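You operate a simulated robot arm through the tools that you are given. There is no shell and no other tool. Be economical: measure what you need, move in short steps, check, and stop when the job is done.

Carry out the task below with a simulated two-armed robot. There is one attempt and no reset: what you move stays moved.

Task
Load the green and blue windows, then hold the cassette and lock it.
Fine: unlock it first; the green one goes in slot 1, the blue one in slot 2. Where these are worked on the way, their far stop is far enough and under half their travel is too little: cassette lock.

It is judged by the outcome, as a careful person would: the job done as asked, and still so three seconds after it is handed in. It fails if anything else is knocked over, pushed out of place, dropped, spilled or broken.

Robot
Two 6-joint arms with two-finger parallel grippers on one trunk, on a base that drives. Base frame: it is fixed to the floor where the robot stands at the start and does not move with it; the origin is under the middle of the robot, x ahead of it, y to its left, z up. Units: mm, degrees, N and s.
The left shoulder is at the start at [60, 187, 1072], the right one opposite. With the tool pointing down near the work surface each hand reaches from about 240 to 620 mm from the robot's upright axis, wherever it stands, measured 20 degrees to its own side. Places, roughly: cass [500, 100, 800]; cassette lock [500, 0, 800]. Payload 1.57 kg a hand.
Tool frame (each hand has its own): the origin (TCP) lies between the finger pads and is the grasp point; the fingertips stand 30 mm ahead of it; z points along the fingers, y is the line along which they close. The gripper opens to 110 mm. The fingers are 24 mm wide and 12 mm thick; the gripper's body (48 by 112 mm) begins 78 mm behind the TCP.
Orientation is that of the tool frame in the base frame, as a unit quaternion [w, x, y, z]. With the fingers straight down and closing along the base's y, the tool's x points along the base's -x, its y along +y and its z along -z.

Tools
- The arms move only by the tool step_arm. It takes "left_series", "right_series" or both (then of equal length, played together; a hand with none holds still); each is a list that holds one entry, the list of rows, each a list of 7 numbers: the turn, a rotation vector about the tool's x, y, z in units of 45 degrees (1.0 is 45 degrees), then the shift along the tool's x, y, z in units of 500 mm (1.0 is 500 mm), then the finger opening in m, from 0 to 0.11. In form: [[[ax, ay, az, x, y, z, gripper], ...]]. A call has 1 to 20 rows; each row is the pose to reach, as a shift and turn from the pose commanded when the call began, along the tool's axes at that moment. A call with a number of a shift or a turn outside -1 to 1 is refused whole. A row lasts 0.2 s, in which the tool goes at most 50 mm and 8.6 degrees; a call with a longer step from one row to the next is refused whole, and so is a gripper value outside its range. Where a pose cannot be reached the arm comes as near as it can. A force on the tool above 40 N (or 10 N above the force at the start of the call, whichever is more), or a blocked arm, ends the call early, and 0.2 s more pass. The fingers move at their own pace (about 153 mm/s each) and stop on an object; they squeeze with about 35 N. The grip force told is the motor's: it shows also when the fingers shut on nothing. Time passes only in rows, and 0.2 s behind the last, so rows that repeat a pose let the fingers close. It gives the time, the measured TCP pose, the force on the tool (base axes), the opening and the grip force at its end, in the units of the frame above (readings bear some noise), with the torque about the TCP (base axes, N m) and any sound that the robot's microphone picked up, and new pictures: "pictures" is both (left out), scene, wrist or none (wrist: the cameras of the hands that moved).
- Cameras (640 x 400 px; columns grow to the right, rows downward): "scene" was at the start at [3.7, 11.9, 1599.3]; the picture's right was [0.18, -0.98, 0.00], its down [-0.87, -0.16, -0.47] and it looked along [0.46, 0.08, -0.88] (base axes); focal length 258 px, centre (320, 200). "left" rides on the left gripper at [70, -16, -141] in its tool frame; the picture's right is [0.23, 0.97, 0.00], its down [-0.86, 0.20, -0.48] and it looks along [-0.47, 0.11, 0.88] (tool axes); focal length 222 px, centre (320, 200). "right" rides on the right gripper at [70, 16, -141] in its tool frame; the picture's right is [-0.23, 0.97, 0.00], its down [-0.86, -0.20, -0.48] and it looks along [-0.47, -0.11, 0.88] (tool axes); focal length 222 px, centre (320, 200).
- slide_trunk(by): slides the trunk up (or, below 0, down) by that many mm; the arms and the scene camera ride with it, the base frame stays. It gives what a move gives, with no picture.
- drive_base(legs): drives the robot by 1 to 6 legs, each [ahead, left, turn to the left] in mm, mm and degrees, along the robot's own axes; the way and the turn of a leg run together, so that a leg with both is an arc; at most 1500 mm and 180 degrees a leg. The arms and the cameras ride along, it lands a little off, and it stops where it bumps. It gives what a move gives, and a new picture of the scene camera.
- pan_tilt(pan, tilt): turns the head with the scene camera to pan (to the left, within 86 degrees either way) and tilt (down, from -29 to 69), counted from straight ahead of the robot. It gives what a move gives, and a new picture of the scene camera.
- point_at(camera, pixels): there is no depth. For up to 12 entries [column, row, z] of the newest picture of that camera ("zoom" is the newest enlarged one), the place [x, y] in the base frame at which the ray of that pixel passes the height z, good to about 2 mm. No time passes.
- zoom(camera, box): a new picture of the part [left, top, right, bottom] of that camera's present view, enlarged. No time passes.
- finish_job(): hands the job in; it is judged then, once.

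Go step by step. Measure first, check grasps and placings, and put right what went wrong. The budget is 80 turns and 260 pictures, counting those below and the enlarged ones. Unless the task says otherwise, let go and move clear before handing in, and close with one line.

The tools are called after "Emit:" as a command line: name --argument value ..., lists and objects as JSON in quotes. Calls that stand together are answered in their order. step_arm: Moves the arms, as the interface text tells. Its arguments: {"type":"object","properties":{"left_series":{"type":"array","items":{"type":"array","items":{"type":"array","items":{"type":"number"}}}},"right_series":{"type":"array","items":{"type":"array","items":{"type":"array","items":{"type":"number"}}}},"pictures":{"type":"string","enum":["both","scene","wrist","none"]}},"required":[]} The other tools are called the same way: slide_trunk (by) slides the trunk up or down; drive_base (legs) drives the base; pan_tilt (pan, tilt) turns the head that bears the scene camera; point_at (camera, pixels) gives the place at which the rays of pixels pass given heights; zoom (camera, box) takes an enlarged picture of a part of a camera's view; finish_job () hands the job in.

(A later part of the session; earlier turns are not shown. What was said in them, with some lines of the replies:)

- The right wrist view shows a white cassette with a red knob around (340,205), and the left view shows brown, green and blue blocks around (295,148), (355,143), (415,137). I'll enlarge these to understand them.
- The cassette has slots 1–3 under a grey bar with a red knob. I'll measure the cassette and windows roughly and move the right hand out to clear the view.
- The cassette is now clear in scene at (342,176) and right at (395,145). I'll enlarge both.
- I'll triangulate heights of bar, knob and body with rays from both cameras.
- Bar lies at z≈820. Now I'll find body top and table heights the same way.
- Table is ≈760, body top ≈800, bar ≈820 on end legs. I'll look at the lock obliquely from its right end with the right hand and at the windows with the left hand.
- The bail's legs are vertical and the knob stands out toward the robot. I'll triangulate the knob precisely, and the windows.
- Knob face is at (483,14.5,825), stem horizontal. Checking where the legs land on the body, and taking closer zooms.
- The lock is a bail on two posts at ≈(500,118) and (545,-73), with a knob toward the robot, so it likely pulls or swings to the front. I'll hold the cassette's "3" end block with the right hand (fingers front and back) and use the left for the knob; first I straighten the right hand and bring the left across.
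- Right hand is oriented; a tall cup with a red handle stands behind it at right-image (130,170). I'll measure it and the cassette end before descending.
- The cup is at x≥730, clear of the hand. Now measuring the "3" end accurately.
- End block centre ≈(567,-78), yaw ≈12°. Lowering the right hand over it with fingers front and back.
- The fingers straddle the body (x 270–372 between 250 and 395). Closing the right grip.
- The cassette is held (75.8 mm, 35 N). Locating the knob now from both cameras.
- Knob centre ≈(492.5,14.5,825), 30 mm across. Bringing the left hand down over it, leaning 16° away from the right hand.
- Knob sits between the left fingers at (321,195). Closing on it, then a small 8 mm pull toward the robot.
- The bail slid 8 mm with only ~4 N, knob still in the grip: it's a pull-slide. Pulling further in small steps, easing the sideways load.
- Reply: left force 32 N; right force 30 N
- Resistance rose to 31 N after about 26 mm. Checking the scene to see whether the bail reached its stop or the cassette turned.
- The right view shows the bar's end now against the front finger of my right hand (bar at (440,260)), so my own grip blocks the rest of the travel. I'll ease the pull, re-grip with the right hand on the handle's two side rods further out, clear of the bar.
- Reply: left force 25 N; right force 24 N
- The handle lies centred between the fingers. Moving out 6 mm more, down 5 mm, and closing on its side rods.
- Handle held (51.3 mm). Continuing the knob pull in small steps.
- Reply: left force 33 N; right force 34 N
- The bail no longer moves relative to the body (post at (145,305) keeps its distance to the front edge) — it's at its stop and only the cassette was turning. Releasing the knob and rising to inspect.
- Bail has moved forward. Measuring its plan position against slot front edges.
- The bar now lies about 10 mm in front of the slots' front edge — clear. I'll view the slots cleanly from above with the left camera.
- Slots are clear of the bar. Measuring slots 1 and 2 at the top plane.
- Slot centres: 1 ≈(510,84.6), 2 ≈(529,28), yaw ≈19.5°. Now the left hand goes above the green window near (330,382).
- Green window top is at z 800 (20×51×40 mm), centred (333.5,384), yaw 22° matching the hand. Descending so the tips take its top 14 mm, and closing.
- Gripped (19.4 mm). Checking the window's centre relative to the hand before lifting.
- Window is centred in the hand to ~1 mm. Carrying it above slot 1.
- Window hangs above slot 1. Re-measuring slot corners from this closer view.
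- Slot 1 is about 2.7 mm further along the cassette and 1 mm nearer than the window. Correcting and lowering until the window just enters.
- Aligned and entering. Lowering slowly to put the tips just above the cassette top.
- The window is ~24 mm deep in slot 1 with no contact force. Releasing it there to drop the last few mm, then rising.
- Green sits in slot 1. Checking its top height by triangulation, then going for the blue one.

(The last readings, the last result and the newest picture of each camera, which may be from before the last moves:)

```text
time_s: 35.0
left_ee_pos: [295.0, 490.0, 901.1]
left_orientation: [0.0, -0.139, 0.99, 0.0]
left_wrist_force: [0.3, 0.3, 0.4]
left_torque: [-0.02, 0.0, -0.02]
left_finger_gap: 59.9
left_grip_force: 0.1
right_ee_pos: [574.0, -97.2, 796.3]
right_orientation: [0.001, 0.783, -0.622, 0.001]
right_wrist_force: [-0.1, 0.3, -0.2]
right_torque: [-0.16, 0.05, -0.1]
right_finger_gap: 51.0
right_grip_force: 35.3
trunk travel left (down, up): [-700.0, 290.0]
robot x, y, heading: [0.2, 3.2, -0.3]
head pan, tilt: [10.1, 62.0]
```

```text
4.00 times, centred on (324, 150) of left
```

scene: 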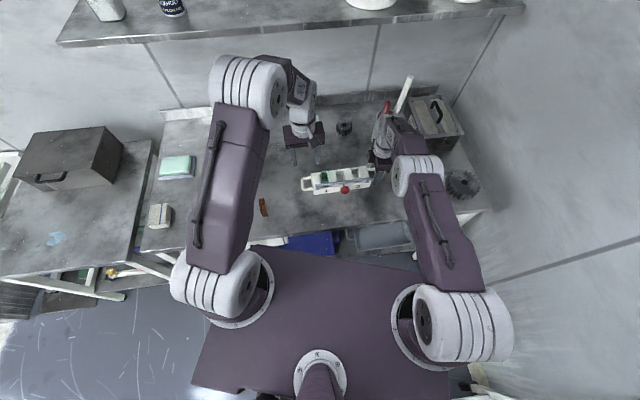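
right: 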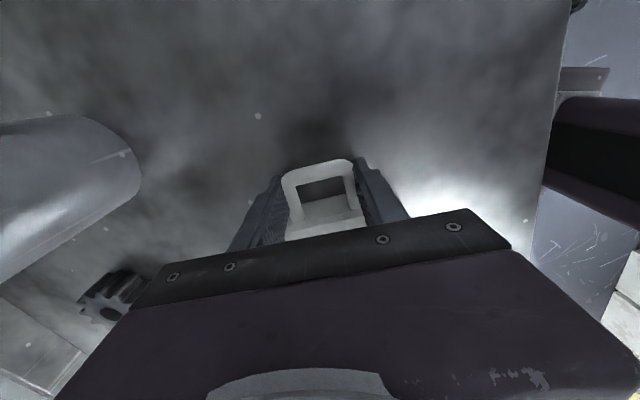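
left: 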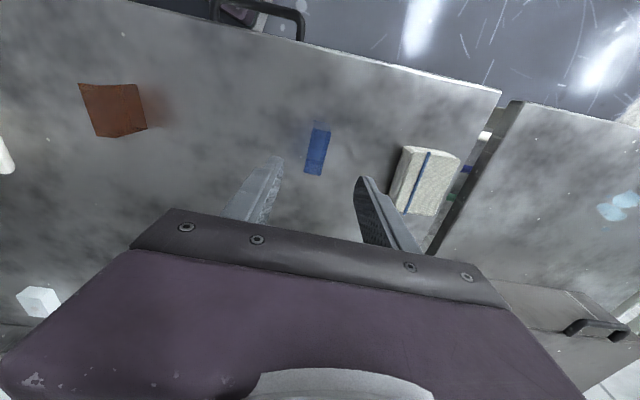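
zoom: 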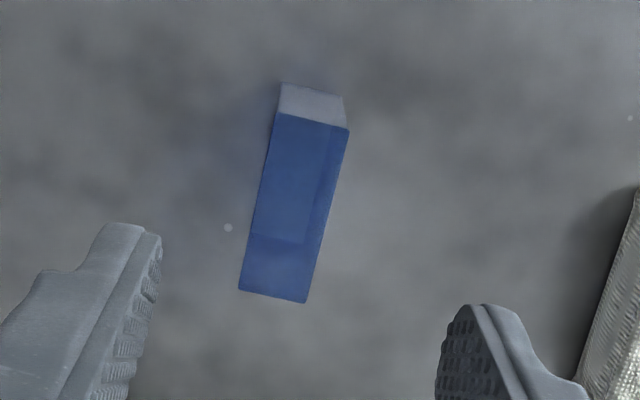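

Emit:
point_at --camera "zoom" --pixels '[[275, 112, 800], [349, 130, 800], [305, 303, 800], [238, 291, 800], [281, 83, 760], [344, 97, 760]]'

```text
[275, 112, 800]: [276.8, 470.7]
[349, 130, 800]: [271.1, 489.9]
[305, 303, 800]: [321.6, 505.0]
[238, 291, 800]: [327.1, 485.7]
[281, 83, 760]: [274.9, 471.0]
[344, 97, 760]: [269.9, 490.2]
```

Blue is centred (299,488), yaw 16.6°. Correcting, descending, gripping its top.

Emit:
step_arm --left_series '[[[0, 0, -0.013, -0.0066, -0.006, 0.06, 0.05], [0, 0, -0.013, -0.0066, -0.006, 0.12, 0.05], [0, 0, -0.013, -0.0066, -0.006, 0.169, 0.05], [0, 0, -0.013, -0.0066, -0.006, 0.169, 0.03], [0, 0, -0.013, -0.0066, -0.006, 0.169, 0.01], [0, 0, -0.013, -0.0066, -0.006, 0.169, 0.01]]]' --pictures "wrist"

Emit:
zoom --camera "left" --box '[240, 120, 400, 220]'

Emit:
zoom --camera "scene" --box '[300, 150, 380, 200]'

```text
time_s: 36.4
left_ee_pos: [300.7, 487.2, 817.0]
left_orientation: [0.0, -0.144, 0.99, 0.0]
left_wrist_force: [0.7, 0.2, -0.4]
left_torque: [0.03, 0.01, 0.01]
left_finger_gap: 19.0
left_grip_force: 33.9
right_ee_pos: [573.0, -97.8, 795.6]
right_orientation: [0.0, 0.783, -0.622, 0.0]
right_wrist_force: [1.5, -0.5, 0.5]
right_torque: [-0.05, 0.1, -0.08]
right_finger_gap: 51.0
right_grip_force: 35.4
trunk travel left (down, up): [-700.0, 290.0]
robot x, y, heading: [0.3, 1.9, 0.2]
head pan, tilt: [10.1, 62.0]
```

left: 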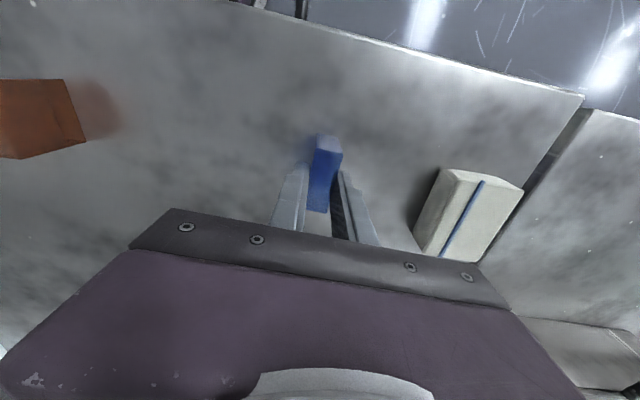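

```text
4.00 times, centred on (320, 170) of left
```

zoom: 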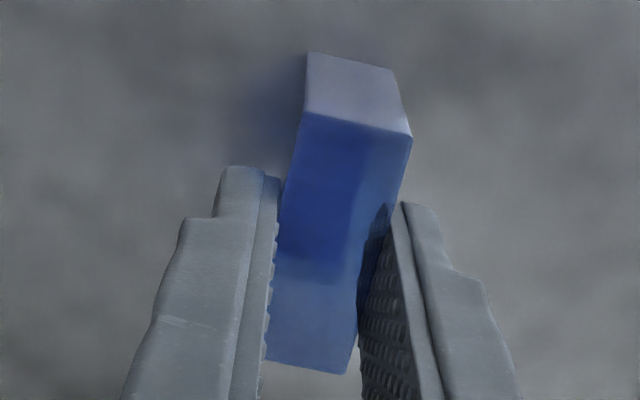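

```text
8.00 times, centred on (340, 175) of scene
```

zoom: 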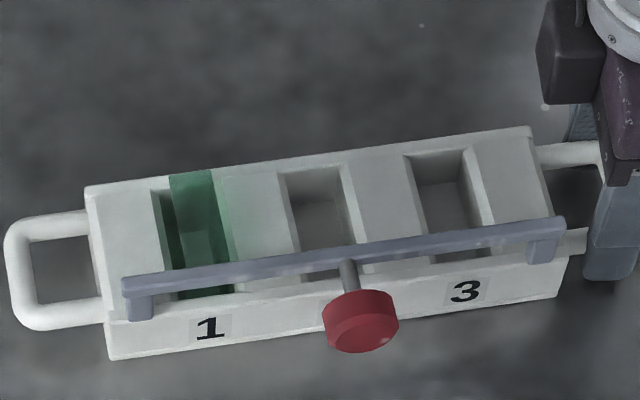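

Green's slot floor is about 28 mm deep, so it's seated with its top ≈812. Blue is gripped (19 mm); measuring its offset, then lifting.

Emit:
point_at --camera "left" --pixels '[[315.5, 148, 800], [343, 154.3, 800], [326.8, 213.2, 800], [306.5, 209.5, 800]]'

Emit:
step_arm --left_series '[[[0, 0, 0, 0, 0, -0.05, 0.01], [0, 0, 0, 0, 0, -0.14, 0.01], [0, 0, 0, 0, 0, -0.22, 0.01]]]' --pictures "none"

```text
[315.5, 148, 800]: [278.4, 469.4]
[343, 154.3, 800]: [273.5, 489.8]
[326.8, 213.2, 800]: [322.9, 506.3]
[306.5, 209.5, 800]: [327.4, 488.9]
```

```text
time_s: 37.2
left_ee_pos: [298.7, 486.4, 928.2]
left_orientation: [0.0, -0.144, 0.99, 0.0]
left_wrist_force: [0.1, 0.5, -1.3]
left_torque: [0.01, -0.01, -0.05]
left_finger_gap: 19.4
left_grip_force: 33.1
right_ee_pos: [573.4, -98.0, 795.9]
right_orientation: [-0.001, 0.782, -0.623, -0.001]
right_wrist_force: [0.9, -0.8, 0.5]
right_torque: [-0.05, 0.09, 0.0]
right_finger_gap: 50.8
right_grip_force: 35.0
trunk travel left (down, up): [-700.0, 290.0]
robot x, y, heading: [-1.2, 0.9, -0.1]
head pan, tilt: [10.1, 62.0]
```

Blue is centred. Carrying it above slot 2.

Emit:
step_arm --left_series '[[[0, 0, -0.005, -0.0147, -0.0825, 0, 0.01], [0, 0, -0.011, -0.0293, -0.165, 0, 0.01], [0, 0, -0.016, -0.044, -0.2475, 0, 0.01], [0, 0, -0.021, -0.0587, -0.33, 0, 0.01], [0, 0, -0.027, -0.0733, -0.4125, 0, 0.01], [0, 0, -0.032, -0.088, -0.495, 0, 0.01], [0, 0, -0.037, -0.1027, -0.5775, 0, 0.01], [0, 0, -0.043, -0.1173, -0.66, 0.01, 0.01], [0, 0, -0.048, -0.132, -0.7425, 0.02, 0.01], [0, 0, -0.053, -0.1467, -0.825, 0.03, 0.01], [0, 0, -0.059, -0.1613, -0.9075, 0.04, 0.01], [0, 0, -0.064, -0.176, -0.99, 0.044, 0.01], [0, 0, -0.064, -0.176, -0.99, 0.044, 0.01]]]' --pictures "wrist"

Emit:
zoom --camera "left" --box '[220, 95, 380, 195]'

```text
time_s: 40.0
left_ee_pos: [526.7, 37.2, 904.7]
left_orientation: [-0.001, -0.169, 0.986, 0.0]
left_wrist_force: [0.2, 0.0, -1.5]
left_torque: [0.03, -0.01, 0.05]
left_finger_gap: 19.2
left_grip_force: 33.6
right_ee_pos: [573.9, -97.0, 795.7]
right_orientation: [0.0, 0.783, -0.623, 0.001]
right_wrist_force: [0.5, -0.4, 0.4]
right_torque: [-0.07, 0.1, -0.06]
right_finger_gap: 50.6
right_grip_force: 34.7
trunk travel left (down, up): [-700.0, 290.0]
robot x, y, heading: [3.4, 0.3, -0.3]
head pan, tilt: [10.1, 62.0]
```

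left: 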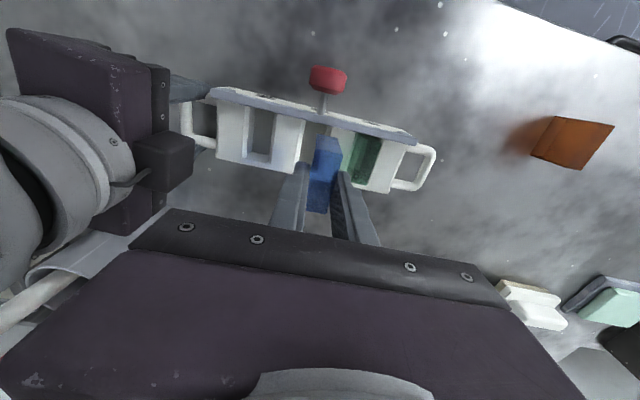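

```text
4.00 times, centred on (300, 145) of left
```

zoom: 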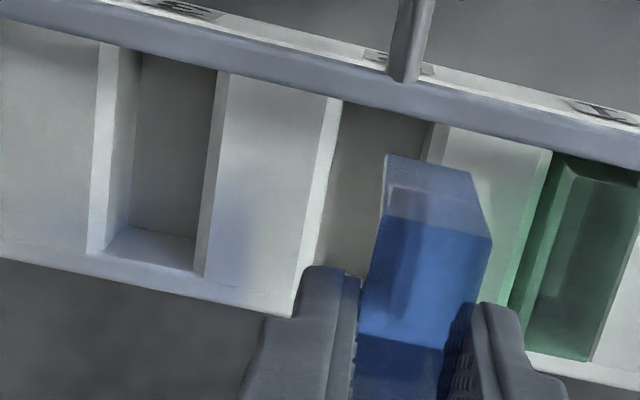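

Emit:
point_at --camera "zoom" --pixels '[[385, 155, 848], [473, 176, 848], [323, 110, 800], [447, 135, 800], [290, 312, 800], [100, 60, 800], [228, 85, 800], [203, 275, 800], [87, 250, 800], [380, 215, 888], [491, 240, 888]]'

```text
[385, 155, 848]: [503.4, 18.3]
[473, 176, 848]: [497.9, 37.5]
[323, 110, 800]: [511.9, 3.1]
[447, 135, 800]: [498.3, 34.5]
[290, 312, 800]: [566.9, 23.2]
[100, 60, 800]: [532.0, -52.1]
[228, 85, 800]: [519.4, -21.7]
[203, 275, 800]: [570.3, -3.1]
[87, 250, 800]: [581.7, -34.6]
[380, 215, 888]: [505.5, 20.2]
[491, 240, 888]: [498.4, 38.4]
```

Needs −10 mm along the cassette and 1 mm back. Correcting and lowering to the slot mouth.

Emit:
step_arm --left_series '[[[0, 0, 0, -0.0016, -0.02, 0.005, 0.01], [0, 0, 0, -0.0016, -0.02, 0.04, 0.01], [0, 0, 0, -0.0016, -0.02, 0.08, 0.01], [0, 0, 0, -0.0016, -0.02, 0.095, 0.01], [0, 0, 0, -0.0016, -0.02, 0.11, 0.01]]]' --pictures "wrist"

Emit:
zoom --camera "left" --box '[230, 110, 390, 210]'

Emit:
zoom --camera "scene" --box '[300, 150, 380, 200]'

```text
time_s: 41.2
left_ee_pos: [529.5, 27.4, 850.2]
left_orientation: [0.0, -0.17, 0.985, 0.0]
left_wrist_force: [-0.4, -0.9, -1.4]
left_torque: [0.01, 0.0, 0.0]
left_finger_gap: 19.2
left_grip_force: 33.6
right_ee_pos: [574.5, -97.9, 796.0]
right_orientation: [0.0, 0.783, -0.623, -0.001]
right_wrist_force: [0.3, 0.2, -0.3]
right_torque: [-0.11, 0.1, -0.07]
right_finger_gap: 50.9
right_grip_force: 34.9
trunk travel left (down, up): [-700.0, 290.0]
robot x, y, heading: [3.3, 3.4, 0.1]
head pan, tilt: [10.1, 62.0]
```

left: 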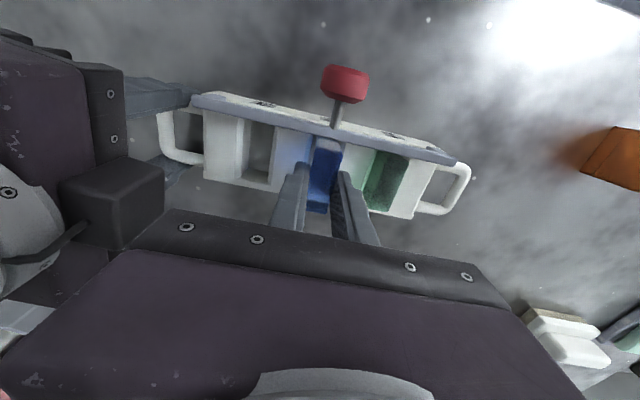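

```text
4.00 times, centred on (310, 160) of left
```

zoom: 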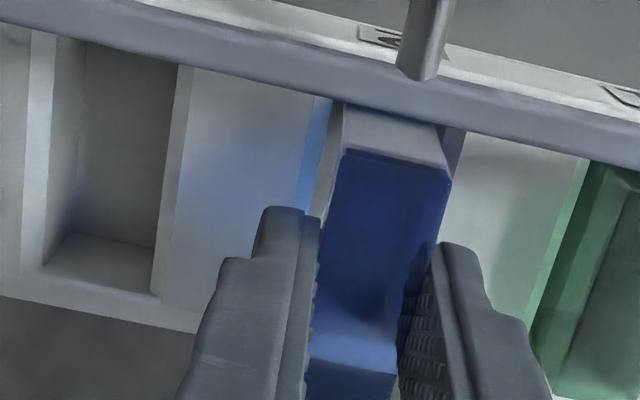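

```text
8.00 times, centred on (340, 175) of scene
```

zoom: 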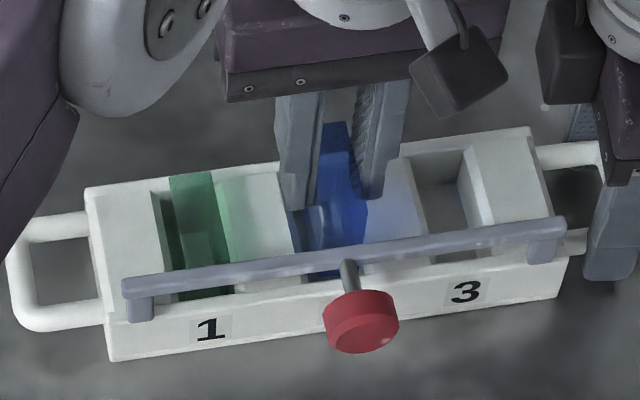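

Looks the same as green did. Lowering to just above the top, releasing and rising.

Emit:
step_arm --left_series '[[[0, 0, 0, 0, 0, 0.01, 0.01], [0, 0, 0, 0, 0, 0.02, 0.01], [0, 0, 0, 0, 0, 0.03, 0.01], [0, 0, 0, 0, 0, 0.037, 0.01], [0, 0, 0, 0, 0, 0.037, 0.01]]]' --pictures "none"

Emit:
step_arm --left_series '[[[0, 0, 0, 0, 0, 0, 0.03], [0, 0, 0, 0, 0, 0, 0.042], [0, 0, 0, 0, 0, 0, 0.042], [0, 0, 0, 0, 0, -0.06, 0.042], [0, 0, 0, 0, 0, -0.14, 0.042], [0, 0, 0, 0, 0, -0.22, 0.06], [0, 0, 0, 0, 0.08, -0.24, 0.06], [0, 0, 0, 0, 0.16, -0.24, 0.06], [0, 0, 0, 0, 0.24, -0.24, 0.06]]]' --pictures "both"

Emit:
zoom --camera "scene" --box '[300, 150, 380, 200]'

Emit:
zoom --camera "left" --box '[110, 60, 350, 210]'

```text
time_s: 42.4
left_ee_pos: [530.4, 28.6, 831.9]
left_orientation: [0.0, -0.17, 0.986, 0.0]
left_wrist_force: [-0.7, 0.2, 0.3]
left_torque: [0.02, 0.02, -0.01]
left_finger_gap: 19.3
left_grip_force: 32.9
right_ee_pos: [573.1, -98.4, 796.4]
right_orientation: [0.001, 0.782, -0.623, 0.0]
right_wrist_force: [0.6, -0.1, -0.5]
right_torque: [-0.01, -0.04, -0.19]
right_finger_gap: 51.0
right_grip_force: 34.5
trunk travel left (down, up): [-700.0, 290.0]
robot x, y, heading: [-0.6, 2.0, 0.1]
head pan, tilt: [10.1, 62.0]
```

```text
time_s: 44.4
left_ee_pos: [485.4, 140.9, 952.6]
left_orientation: [0.0, -0.169, 0.986, 0.0]
left_wrist_force: [-0.9, -0.2, 0.9]
left_torque: [-0.03, 0.0, 0.01]
left_finger_gap: 59.9
left_grip_force: 0.0
right_ee_pos: [573.2, -97.1, 796.1]
right_orientation: [0.001, 0.783, -0.622, 0.001]
right_wrist_force: [-0.2, 0.2, -0.1]
right_torque: [-0.13, -0.1, -0.01]
right_finger_gap: 50.9
right_grip_force: 35.0
trunk travel left (down, up): [-700.0, 290.0]
robot x, y, heading: [4.1, 1.8, 0.4]
head pan, tilt: [10.1, 62.0]
```

scene: 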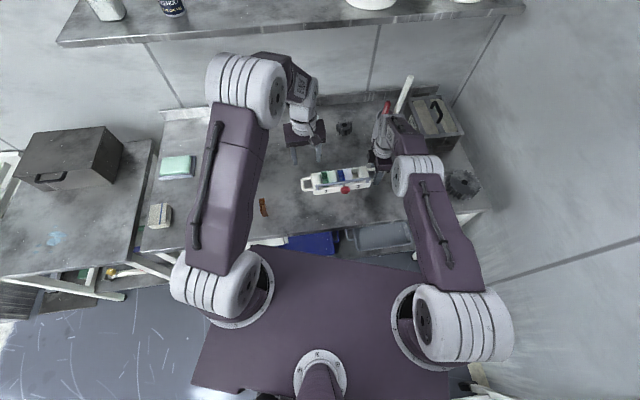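
left: 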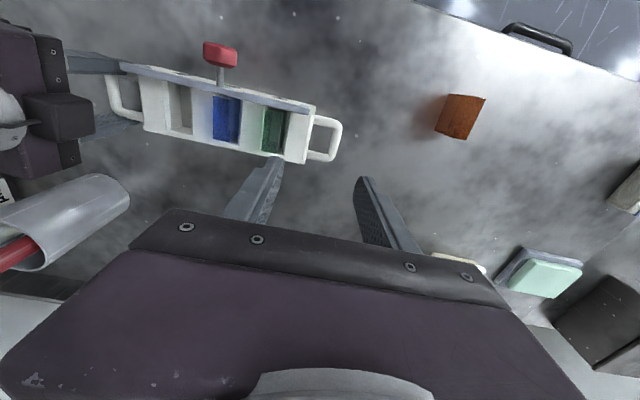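

```text
8.00 times, centred on (340, 175) of scene
```

zoom: 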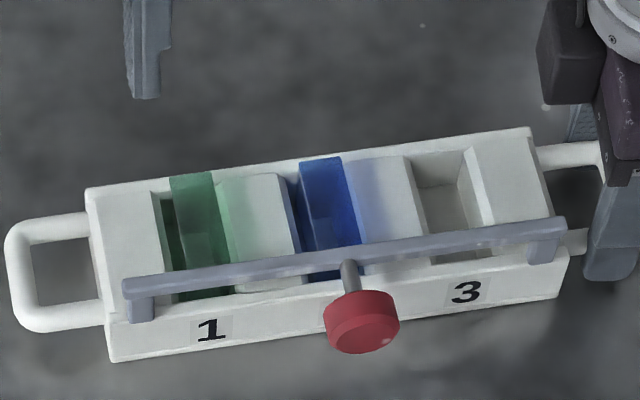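

```text
2.67 times, centred on (230, 135) of left
```

zoom: 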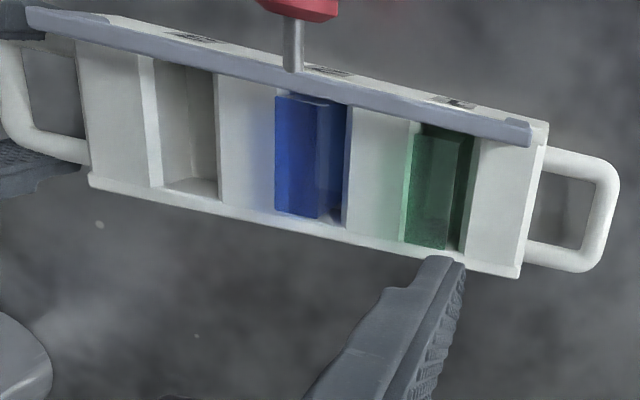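

Both windows are in: green in 1, blue in 2. Now locating the knob to push the bail back.

Emit:
zoom --camera "left" --box '[180, 30, 260, 80]'

Emit:
point_at --camera "zoom" --pixels '[[320, 200, 825], [325, 190, 825], [180, 150, 825], [190, 260, 825], [450, 200, 825], [440, 300, 825], [300, 380, 821]]'

Emit:
point_at --camera "scene" --pixels '[[345.3, 189.6, 825], [343.4, 181.5, 821], [315.5, 187, 821], [369.5, 178.5, 821]]'

```text
8.00 times, centred on (220, 55) of left
```

zoom: 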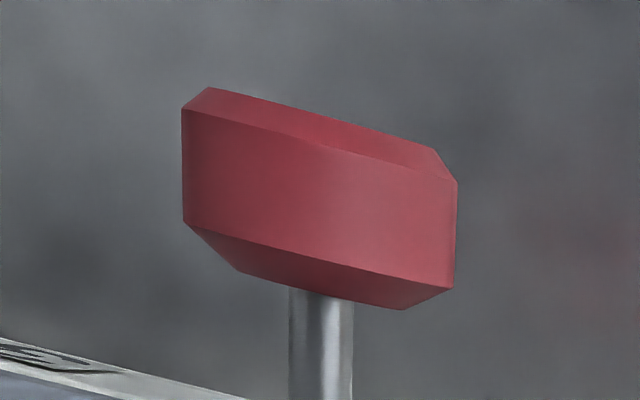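

```text
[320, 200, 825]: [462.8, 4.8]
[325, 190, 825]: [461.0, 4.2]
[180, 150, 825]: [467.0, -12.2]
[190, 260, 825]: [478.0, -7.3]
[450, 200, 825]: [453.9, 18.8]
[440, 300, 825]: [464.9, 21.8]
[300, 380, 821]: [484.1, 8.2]
```

```text
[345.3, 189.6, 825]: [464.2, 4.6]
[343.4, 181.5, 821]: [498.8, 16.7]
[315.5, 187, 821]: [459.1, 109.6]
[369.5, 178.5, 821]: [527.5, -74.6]
```

Knob centre is ≈(463,4.7,825). Bringing the left hand over it with the same lean.

Emit:
step_arm --left_series '[[[0.09, 0, 0, 0.035, -0.06, 0, 0.07], [0.18, 0, 0, 0.07, -0.12, 0, 0.07], [0.27, 0, 0, 0.105, -0.18, 0, 0.07], [0.35, 0, 0, 0.14, -0.24, 0, 0.07], [0.35, 0, 0, 0.14, -0.24, 0.07, 0.07], [0.35, 0, 0, 0.14, -0.24, 0.14, 0.07], [0.35, 0, 0, 0.14, -0.24, 0.2, 0.07], [0.35, 0, 0, 0.14, -0.24, 0.25, 0.07]]]' --pictures "wrist"

Emit:
zoom --camera "left" --box '[180, 120, 500, 320]'

```text
time_s: 46.2
left_ee_pos: [462.0, 3.4, 827.2]
left_orientation: [0.024, -0.168, 0.976, -0.135]
left_wrist_force: [0.1, -0.1, -0.2]
left_torque: [0.03, -0.02, -0.04]
left_finger_gap: 69.8
left_grip_force: 0.0
right_ee_pos: [573.2, -97.8, 796.9]
right_orientation: [0.001, 0.783, -0.622, -0.001]
right_wrist_force: [-0.3, -1.1, -0.5]
right_torque: [-0.05, 0.11, 0.12]
right_finger_gap: 50.9
right_grip_force: 34.5
trunk travel left (down, up): [-700.0, 290.0]
robot x, y, heading: [-1.9, 3.5, 0.1]
head pan, tilt: [10.1, 62.0]
```

left: 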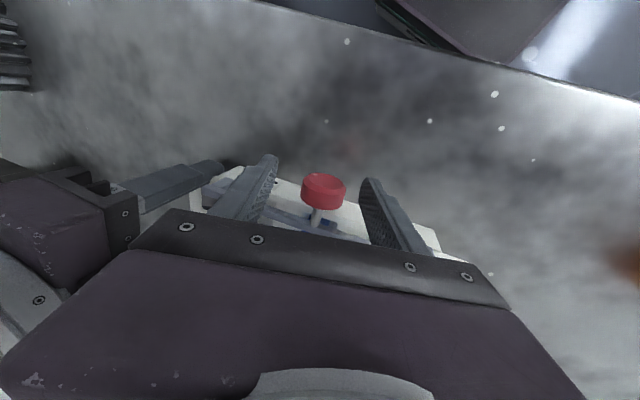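

```text
2.00 times, centred on (340, 220) of left
```

zoom: 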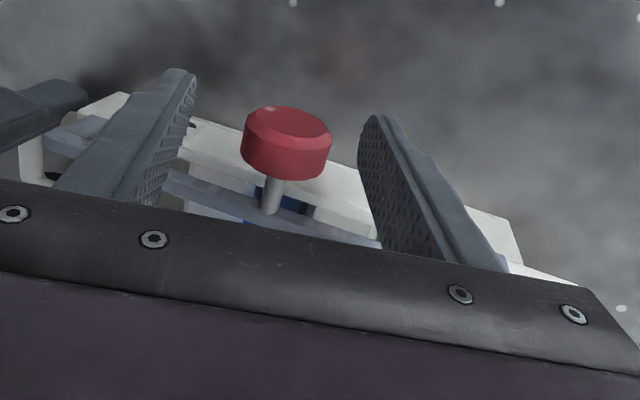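

Knob is between the fingers. Closing, then pushing back in 4 mm steps.

Emit:
step_arm --left_series '[[[0, 0, 0, 0, 0, 0, 0.045], [0, 0, 0, 0, 0, 0, 0.03], [0, 0, 0, 0, 0, 0, 0.02], [0, 0, 0, 0, 0, 0, 0.02], [0, 0, 0, -0.008, 0, 0, 0.02], [0, 0, 0, -0.016, 0, 0, 0.02], [0, 0, 0, -0.024, 0, 0, 0.02], [0, 0, 0, -0.024, 0, 0, 0.02]]]' --pictures "wrist"

Emit:
zoom --camera "scene" --box '[300, 150, 380, 200]'

```text
time_s: 48.0
left_ee_pos: [473.8, 7.7, 826.8]
left_orientation: [0.023, -0.168, 0.976, -0.135]
left_wrist_force: [0.6, 8.6, -5.6]
left_torque: [-0.18, 0.42, 0.63]
left_finger_gap: 29.6
left_grip_force: 35.4
right_ee_pos: [573.6, -96.4, 795.0]
right_orientation: [0.0, 0.783, -0.623, 0.0]
right_wrist_force: [-0.9, -8.1, 2.5]
right_torque: [0.57, 0.18, 0.26]
right_finger_gap: 51.0
right_grip_force: 34.5
trunk travel left (down, up): [-700.0, 290.0]
robot x, y, heading: [1.9, -0.2, -0.1]
head pan, tilt: [10.1, 62.0]
```

left: 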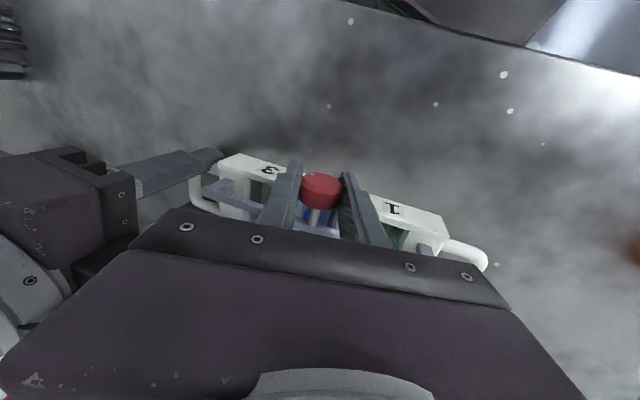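

```text
8.00 times, centred on (340, 175) of scene
```

zoom: 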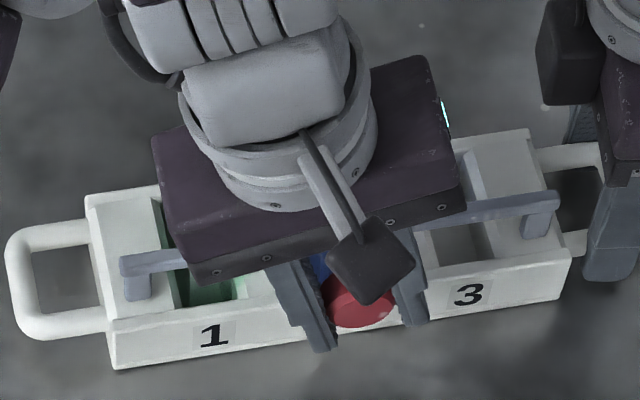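

The bar slid back 12 mm freely over the windows and the cassette stayed. Continuing until the stop.

Emit:
step_arm --left_series '[[[0, 0, 0, -0.008, 0, 0, 0.02], [0, 0, 0, -0.016, 0, 0, 0.02], [0, 0, 0, -0.022, 0, 0, 0.02], [0, 0, 0, -0.028, 0, 0, 0.02], [0, 0, 0, -0.034, 0, 0, 0.02], [0, 0, 0, -0.034, 0, 0, 0.02]]]' --pictures "wrist"

Emit:
zoom --camera "scene" --box '[300, 150, 380, 200]'

```text
time_s: 49.4
left_ee_pos: [488.0, 15.2, 825.1]
left_orientation: [0.021, -0.168, 0.976, -0.135]
left_wrist_force: [-25.8, 13.8, 6.7]
left_torque: [-0.11, 0.27, -0.82]
left_finger_gap: 30.5
left_grip_force: 34.8
right_ee_pos: [573.9, -98.3, 797.7]
right_orientation: [-0.001, 0.783, -0.622, 0.001]
right_wrist_force: [22.4, -14.0, -1.6]
right_torque: [0.59, -0.09, -0.24]
right_finger_gap: 50.8
right_grip_force: 34.9
trunk travel left (down, up): [-700.0, 290.0]
robot x, y, heading: [1.3, 0.5, -0.1]
head pan, tilt: [10.1, 62.0]
```

left: 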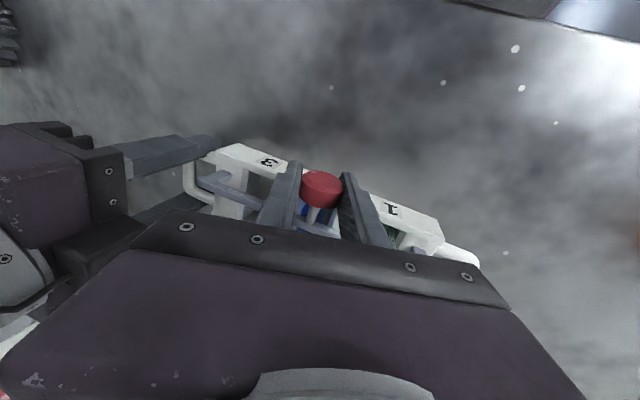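

```text
8.00 times, centred on (340, 175) of scene
```

zoom: 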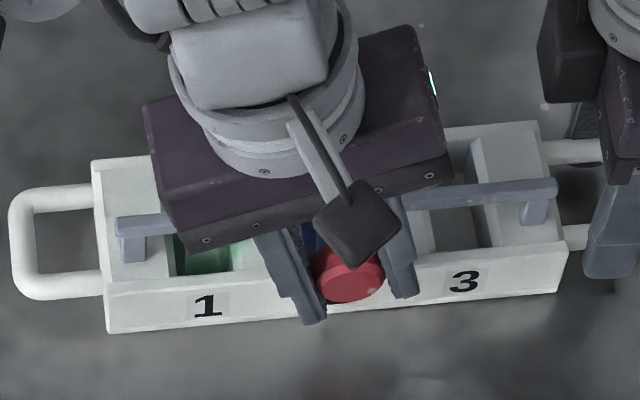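

The stop is reached (26 N, cassette beginning to turn; post is again ~20 px behind the front edge, as at the start). Easing off, releasing the knob and lifting away.

Emit:
step_arm --left_series '[[[0, 0, 0, 0.004, 0, 0, 0.02], [0, 0, 0, 0.004, 0, 0, 0.05], [0, 0, 0, 0.004, 0, 0, 0.07], [0, 0, 0, 0.004, 0, 0, 0.07], [0, 0, 0, 0.004, 0.02, -0.08, 0.07], [0, 0, 0, 0.004, 0.04, -0.16, 0.07], [-0.1, 0, 0, 0.004, 0.08, -0.24, 0.07], [-0.22, 0, 0, 0.004, 0.16, -0.27, 0.07], [-0.35, 0, 0, 0, 0.24, -0.3, 0.07]]]' --pictures "both"

Emit:
zoom --camera "scene" --box '[300, 150, 380, 200]'

Emit:
zoom --camera "left" --box '[80, 60, 320, 210]'

```text
time_s: 51.4
left_ee_pos: [437.5, 162.1, 939.4]
left_orientation: [-0.001, -0.17, 0.985, 0.001]
left_wrist_force: [0.2, 0.4, 0.2]
left_torque: [-0.01, -0.02, -0.03]
left_finger_gap: 70.1
left_grip_force: 0.0
right_ee_pos: [574.4, -97.3, 796.0]
right_orientation: [0.0, 0.782, -0.623, 0.0]
right_wrist_force: [0.2, -0.5, -1.8]
right_torque: [-0.55, -0.11, 0.04]
right_finger_gap: 51.2
right_grip_force: 35.3
trunk travel left (down, up): [-700.0, 290.0]
robot x, y, heading: [3.0, 4.3, -0.0]
head pan, tilt: [10.1, 62.0]
```

scene: 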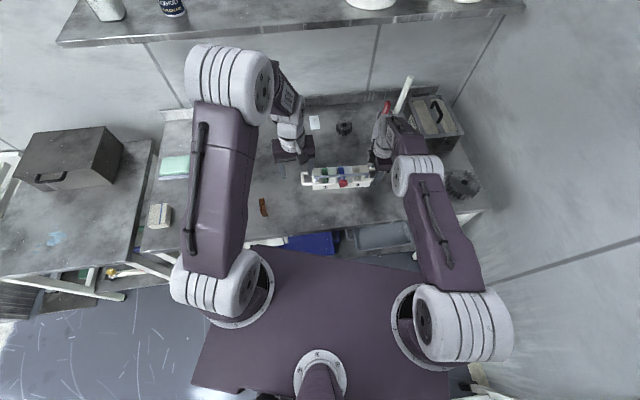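
left: 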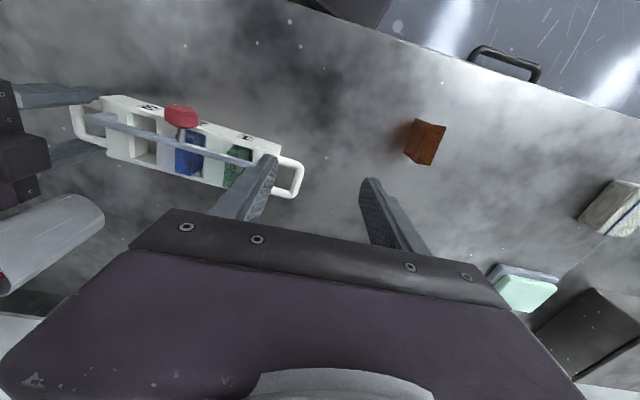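

```text
8.00 times, centred on (340, 175) of scene
```

zoom: 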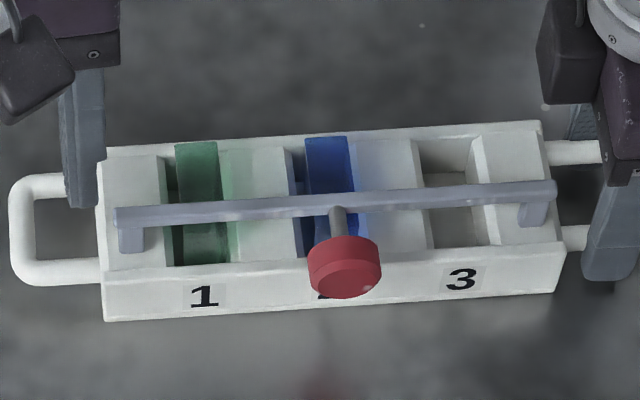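

```text
2.67 times, centred on (200, 135) of left
```

zoom: 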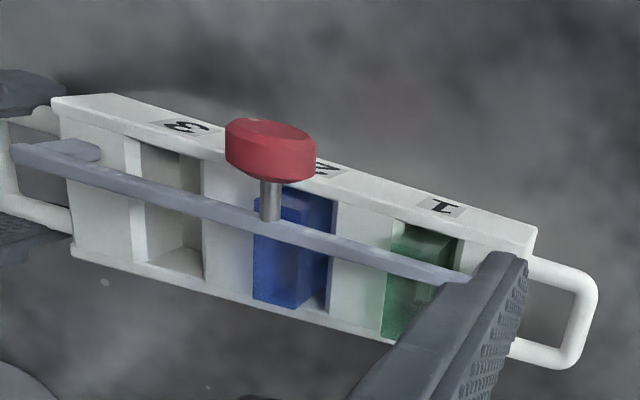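

Bar is back over both windows. I'll compare its position with the initial locked one precisely.

Emit:
zoom --camera "scene" --box '[354, 160, 378, 190]'

Emit:
point_at --camera "scene" --pixels '[[314.2, 176.8, 821], [369.3, 173.2, 821], [341.5, 175.8, 821], [343, 186.3, 825], [367.6, 165.3, 800], [370, 180.6, 800], [313, 184.2, 800]]'

```text
13.33 times, centred on (366, 175) of scene
```

zoom: 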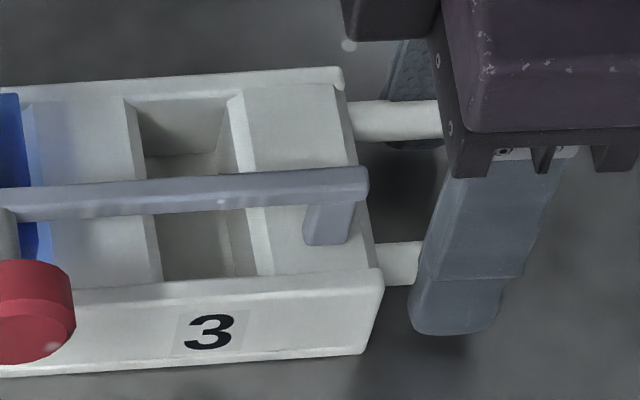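

```text
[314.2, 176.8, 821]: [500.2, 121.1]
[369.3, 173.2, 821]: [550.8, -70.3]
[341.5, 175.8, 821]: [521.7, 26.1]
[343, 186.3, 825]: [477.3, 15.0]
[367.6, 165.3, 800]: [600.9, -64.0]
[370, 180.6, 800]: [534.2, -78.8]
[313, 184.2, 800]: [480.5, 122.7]
```

Within measurement it's ~2 mm short of the starting spot, possibly drawn back when I eased off. I'll nudge the knob face with closed fingers to be sure it is at its stop.

Emit:
step_arm --left_series '[[[0, 0, 0.026, 0.016, -0.075, 0, 0.04], [0, 0, 0.052, 0.032, -0.15, 0, 0.0], [0, 0, 0.078, 0.048, -0.225, 0, 0.0], [0, 0, 0.104, 0.063, -0.301, 0, 0.0], [0, 0, 0.104, 0.063, -0.301, 0.07, 0.0], [0, 0, 0.104, 0.063, -0.301, 0.14, 0.0], [0, 0, 0.104, 0.063, -0.301, 0.202, 0.0]]]' --pictures "wrist"

Emit:
zoom --camera "scene" --box '[300, 150, 380, 200]'

```text
time_s: 53.0
left_ee_pos: [460.8, 11.4, 836.3]
left_orientation: [0.001, -0.129, 0.992, 0.0]
left_wrist_force: [-0.1, -0.3, 0.1]
left_torque: [0.02, 0.04, 0.0]
left_finger_gap: 0.0
left_grip_force: 21.1
right_ee_pos: [574.0, -99.3, 795.6]
right_orientation: [0.0, 0.783, -0.623, 0.0]
right_wrist_force: [-0.6, -1.8, 0.2]
right_torque: [0.04, 0.2, 0.12]
right_finger_gap: 50.9
right_grip_force: 35.5
trunk travel left (down, up): [-700.0, 290.0]
robot x, y, heading: [1.5, -2.2, -0.2]
head pan, tilt: [10.1, 62.0]
```

left: 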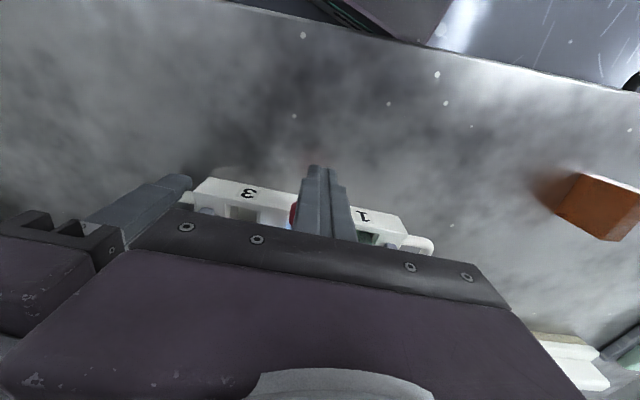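

```text
8.00 times, centred on (340, 175) of scene
```

zoom: 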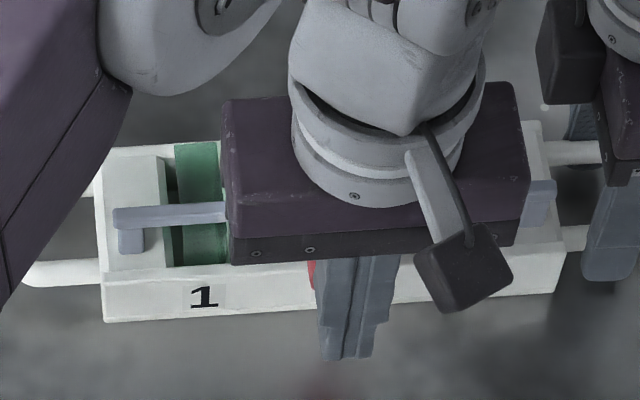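

Closed fingers stand in front of the knob. Pushing back gently in small steps.

Emit:
step_arm --left_series '[[[0, 0, 0, -0.01, 0, 0, 0], [0, 0, 0, -0.018, 0, 0, 0], [0, 0, 0, -0.024, 0, 0, 0], [0, 0, 0, -0.028, 0, 0, 0], [0, 0, 0, -0.028, 0, 0, 0]]]' --pictures "none"

Emit:
zoom --camera "scene" --box '[300, 150, 380, 200]'

```text
time_s: 54.2
left_ee_pos: [470.6, 12.6, 836.7]
left_orientation: [-0.003, -0.129, 0.992, 0.0]
left_wrist_force: [-10.9, 1.4, 1.7]
left_torque: [0.08, 0.14, 0.06]
left_finger_gap: 0.0
left_grip_force: 21.1
right_ee_pos: [574.3, -97.9, 797.5]
right_orientation: [-0.001, 0.782, -0.623, 0.001]
right_wrist_force: [8.7, -1.8, 0.0]
right_torque: [0.13, 0.05, -0.62]
right_finger_gap: 51.1
right_grip_force: 35.1
trunk travel left (down, up): [-700.0, 290.0]
robot x, y, heading: [0.4, -3.3, -0.1]
head pan, tilt: [10.1, 62.0]
```

```text
8.00 times, centred on (340, 175) of scene
```

zoom: 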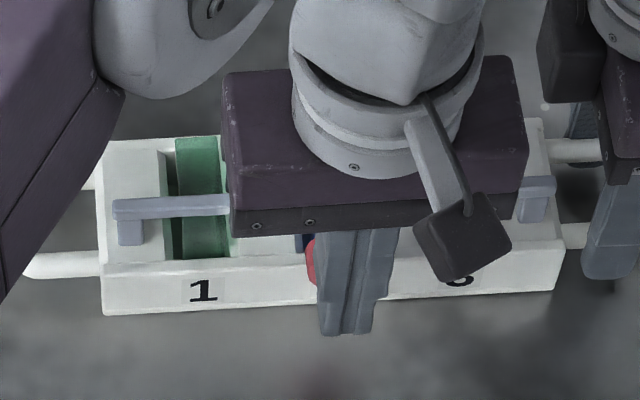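

Cassette and bail now move together at 11 N: the lock is at its stop. Backing the left hand off and up, then releasing the right.

Emit:
step_arm --left_series '[[[0, 0, 0, 0.04, 0, 0, 0], [0, 0, 0, 0.06, 0, -0.08, 0], [0, 0, 0, 0.06, 0.04, -0.16, 0], [0, 0, 0, 0.06, 0.12, -0.24, 0.02], [0, 0, 0, 0.06, 0.2, -0.3, 0.04], [0, 0, 0, 0.06, 0.3, -0.3, 0.06]]]' --pictures "none"

Emit:
step_arm --right_series '[[[0, 0, 0, 0, 0, 0, 0.07], [0, 0, 0, 0, 0, 0, 0.09], [0, 0, 0, 0, 0, 0, 0.09], [0, 0, 0, 0, 0, -0.06, 0.09], [0, 0, 0, 0, 0, -0.14, 0.09], [0, 0, 0, 0, 0, -0.22, 0.09], [0, 0, 0, 0, 0, -0.3, 0.09], [0, 0, 0, 0.06, 0, -0.34, 0.09]]]' --pictures "both"

Emit:
zoom --camera "scene" --box '[290, 140, 390, 203]'

Emit:
zoom --camera "left" --box '[0, 60, 320, 260]'

```text
refused: row 4 steps farther than a row can; nothing moved
```

```text
time_s: 56.0
left_ee_pos: [472.1, 11.8, 837.4]
left_orientation: [0.0, -0.128, 0.992, 0.001]
left_wrist_force: [-0.3, -0.5, -0.5]
left_torque: [0.04, -0.01, 0.0]
left_finger_gap: 0.1
left_grip_force: 21.8
right_ee_pos: [579.5, -129.8, 965.7]
right_orientation: [0.0, 0.783, -0.623, -0.001]
right_wrist_force: [0.6, -0.1, 0.5]
right_torque: [0.02, 0.02, -0.01]
right_finger_gap: 89.7
right_grip_force: 0.0
trunk travel left (down, up): [-700.0, 290.0]
robot x, y, heading: [-0.5, -3.4, 0.1]
head pan, tilt: [10.1, 62.0]
```

scene: 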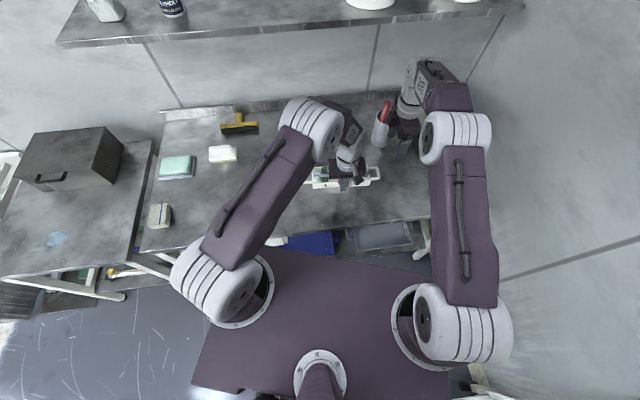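
right: 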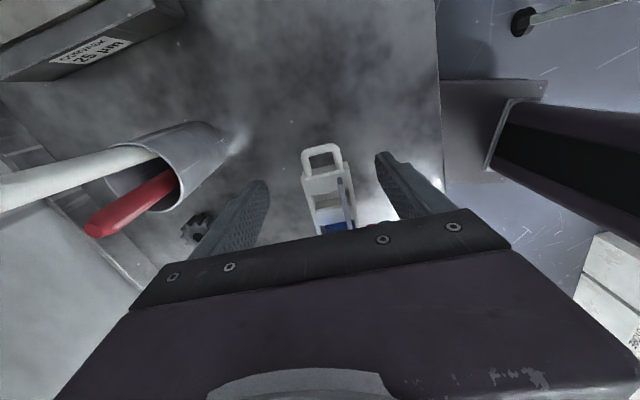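

```text
6.35 times, centred on (340, 172) of scene
```

zoom: 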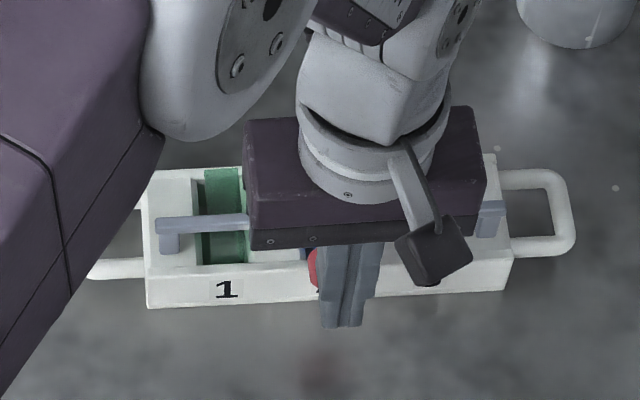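

```text
2.00 times, centred on (160, 160) of left
```

zoom: 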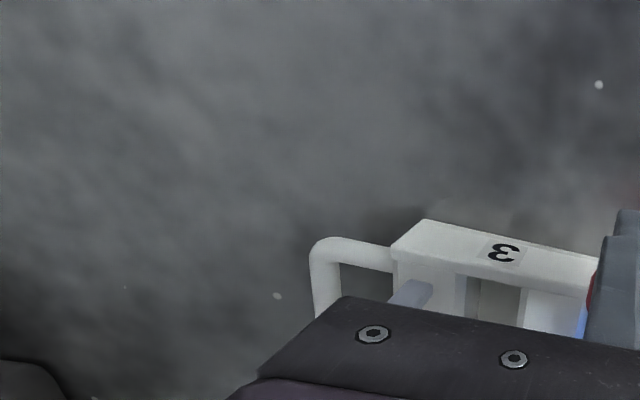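

The left retreat was refused for an overlong row, and the right hand released cleanly. Backing the left hand off with shorter rows.

Emit:
step_arm --left_series '[[[0, 0, 0, 0.03, 0, 0, 0], [0, 0, 0, 0.05, 0, -0.03, 0], [0, 0, 0, 0.05, 0, -0.1, 0], [0, 0, 0, 0.05, 0.02, -0.17, 0], [0, 0, 0, 0.05, 0.07, -0.23, 0.02], [0, 0, 0, 0.05, 0.14, -0.27, 0.04], [0, 0, 0, 0.05, 0.22, -0.28, 0.06], [0, 0, 0, 0.05, 0.3, -0.28, 0.06]]]' --pictures "both"

Emit:
zoom --camera "scene" --box '[290, 140, 390, 203]'

Emit:
zoom --camera "left" --box '[0, 60, 320, 260]'

```text
time_s: 57.8
left_ee_pos: [408.6, 153.0, 977.8]
left_orientation: [0.0, -0.129, 0.992, 0.0]
left_wrist_force: [0.6, 0.0, 0.6]
left_torque: [-0.03, -0.01, -0.01]
left_finger_gap: 59.9
left_grip_force: 0.1
right_ee_pos: [577.6, -126.0, 966.8]
right_orientation: [0.001, 0.782, -0.623, 0.0]
right_wrist_force: [-0.5, -0.1, 0.6]
right_torque: [0.01, -0.01, -0.04]
right_finger_gap: 90.2
right_grip_force: 0.0
trunk travel left (down, up): [-700.0, 290.0]
robot x, y, heading: [0.8, 1.8, -0.0]
head pan, tilt: [10.1, 62.0]
```

scene: 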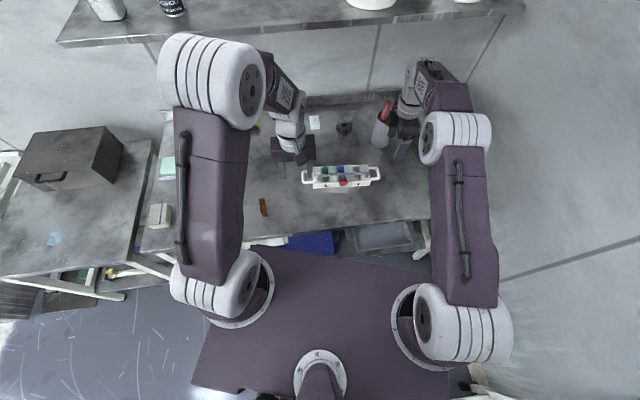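
left: 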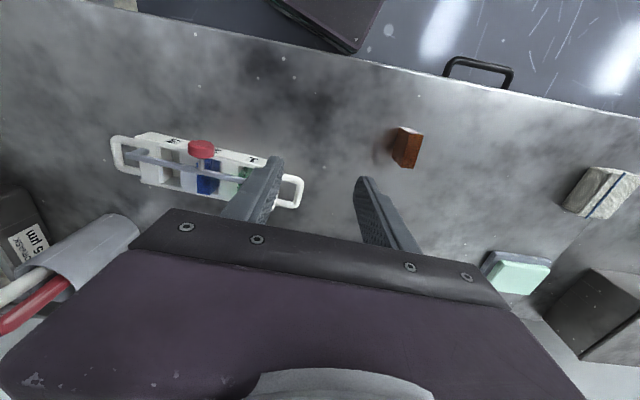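

```text
6.35 times, centred on (340, 172) of scene
```

zoom: 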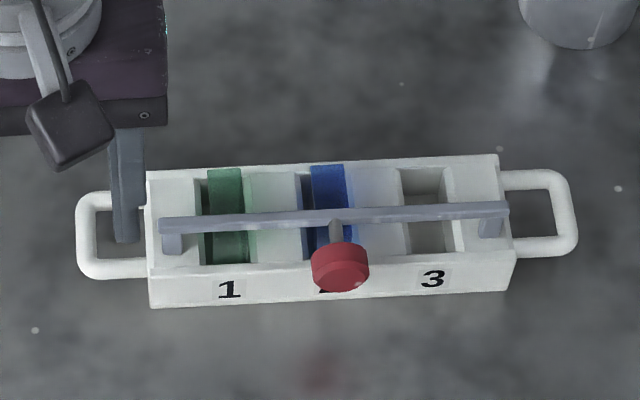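

```text
2.00 times, centred on (160, 160) of left
```

zoom: 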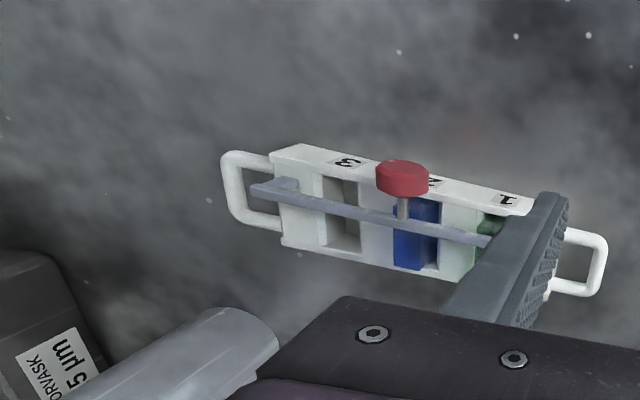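

The cassette is flat on the table, with green in slot 1 and blue in slot 2. The bar sits across both at its stop and both hands are clear, so I'm handing in.

Emit:
finish_job

```text
The job is handed in.
```

The job is handed in: green is in slot 1, blue is in slot 2, and the cassette, held by its handle, was locked with the lock pushed to its stop.
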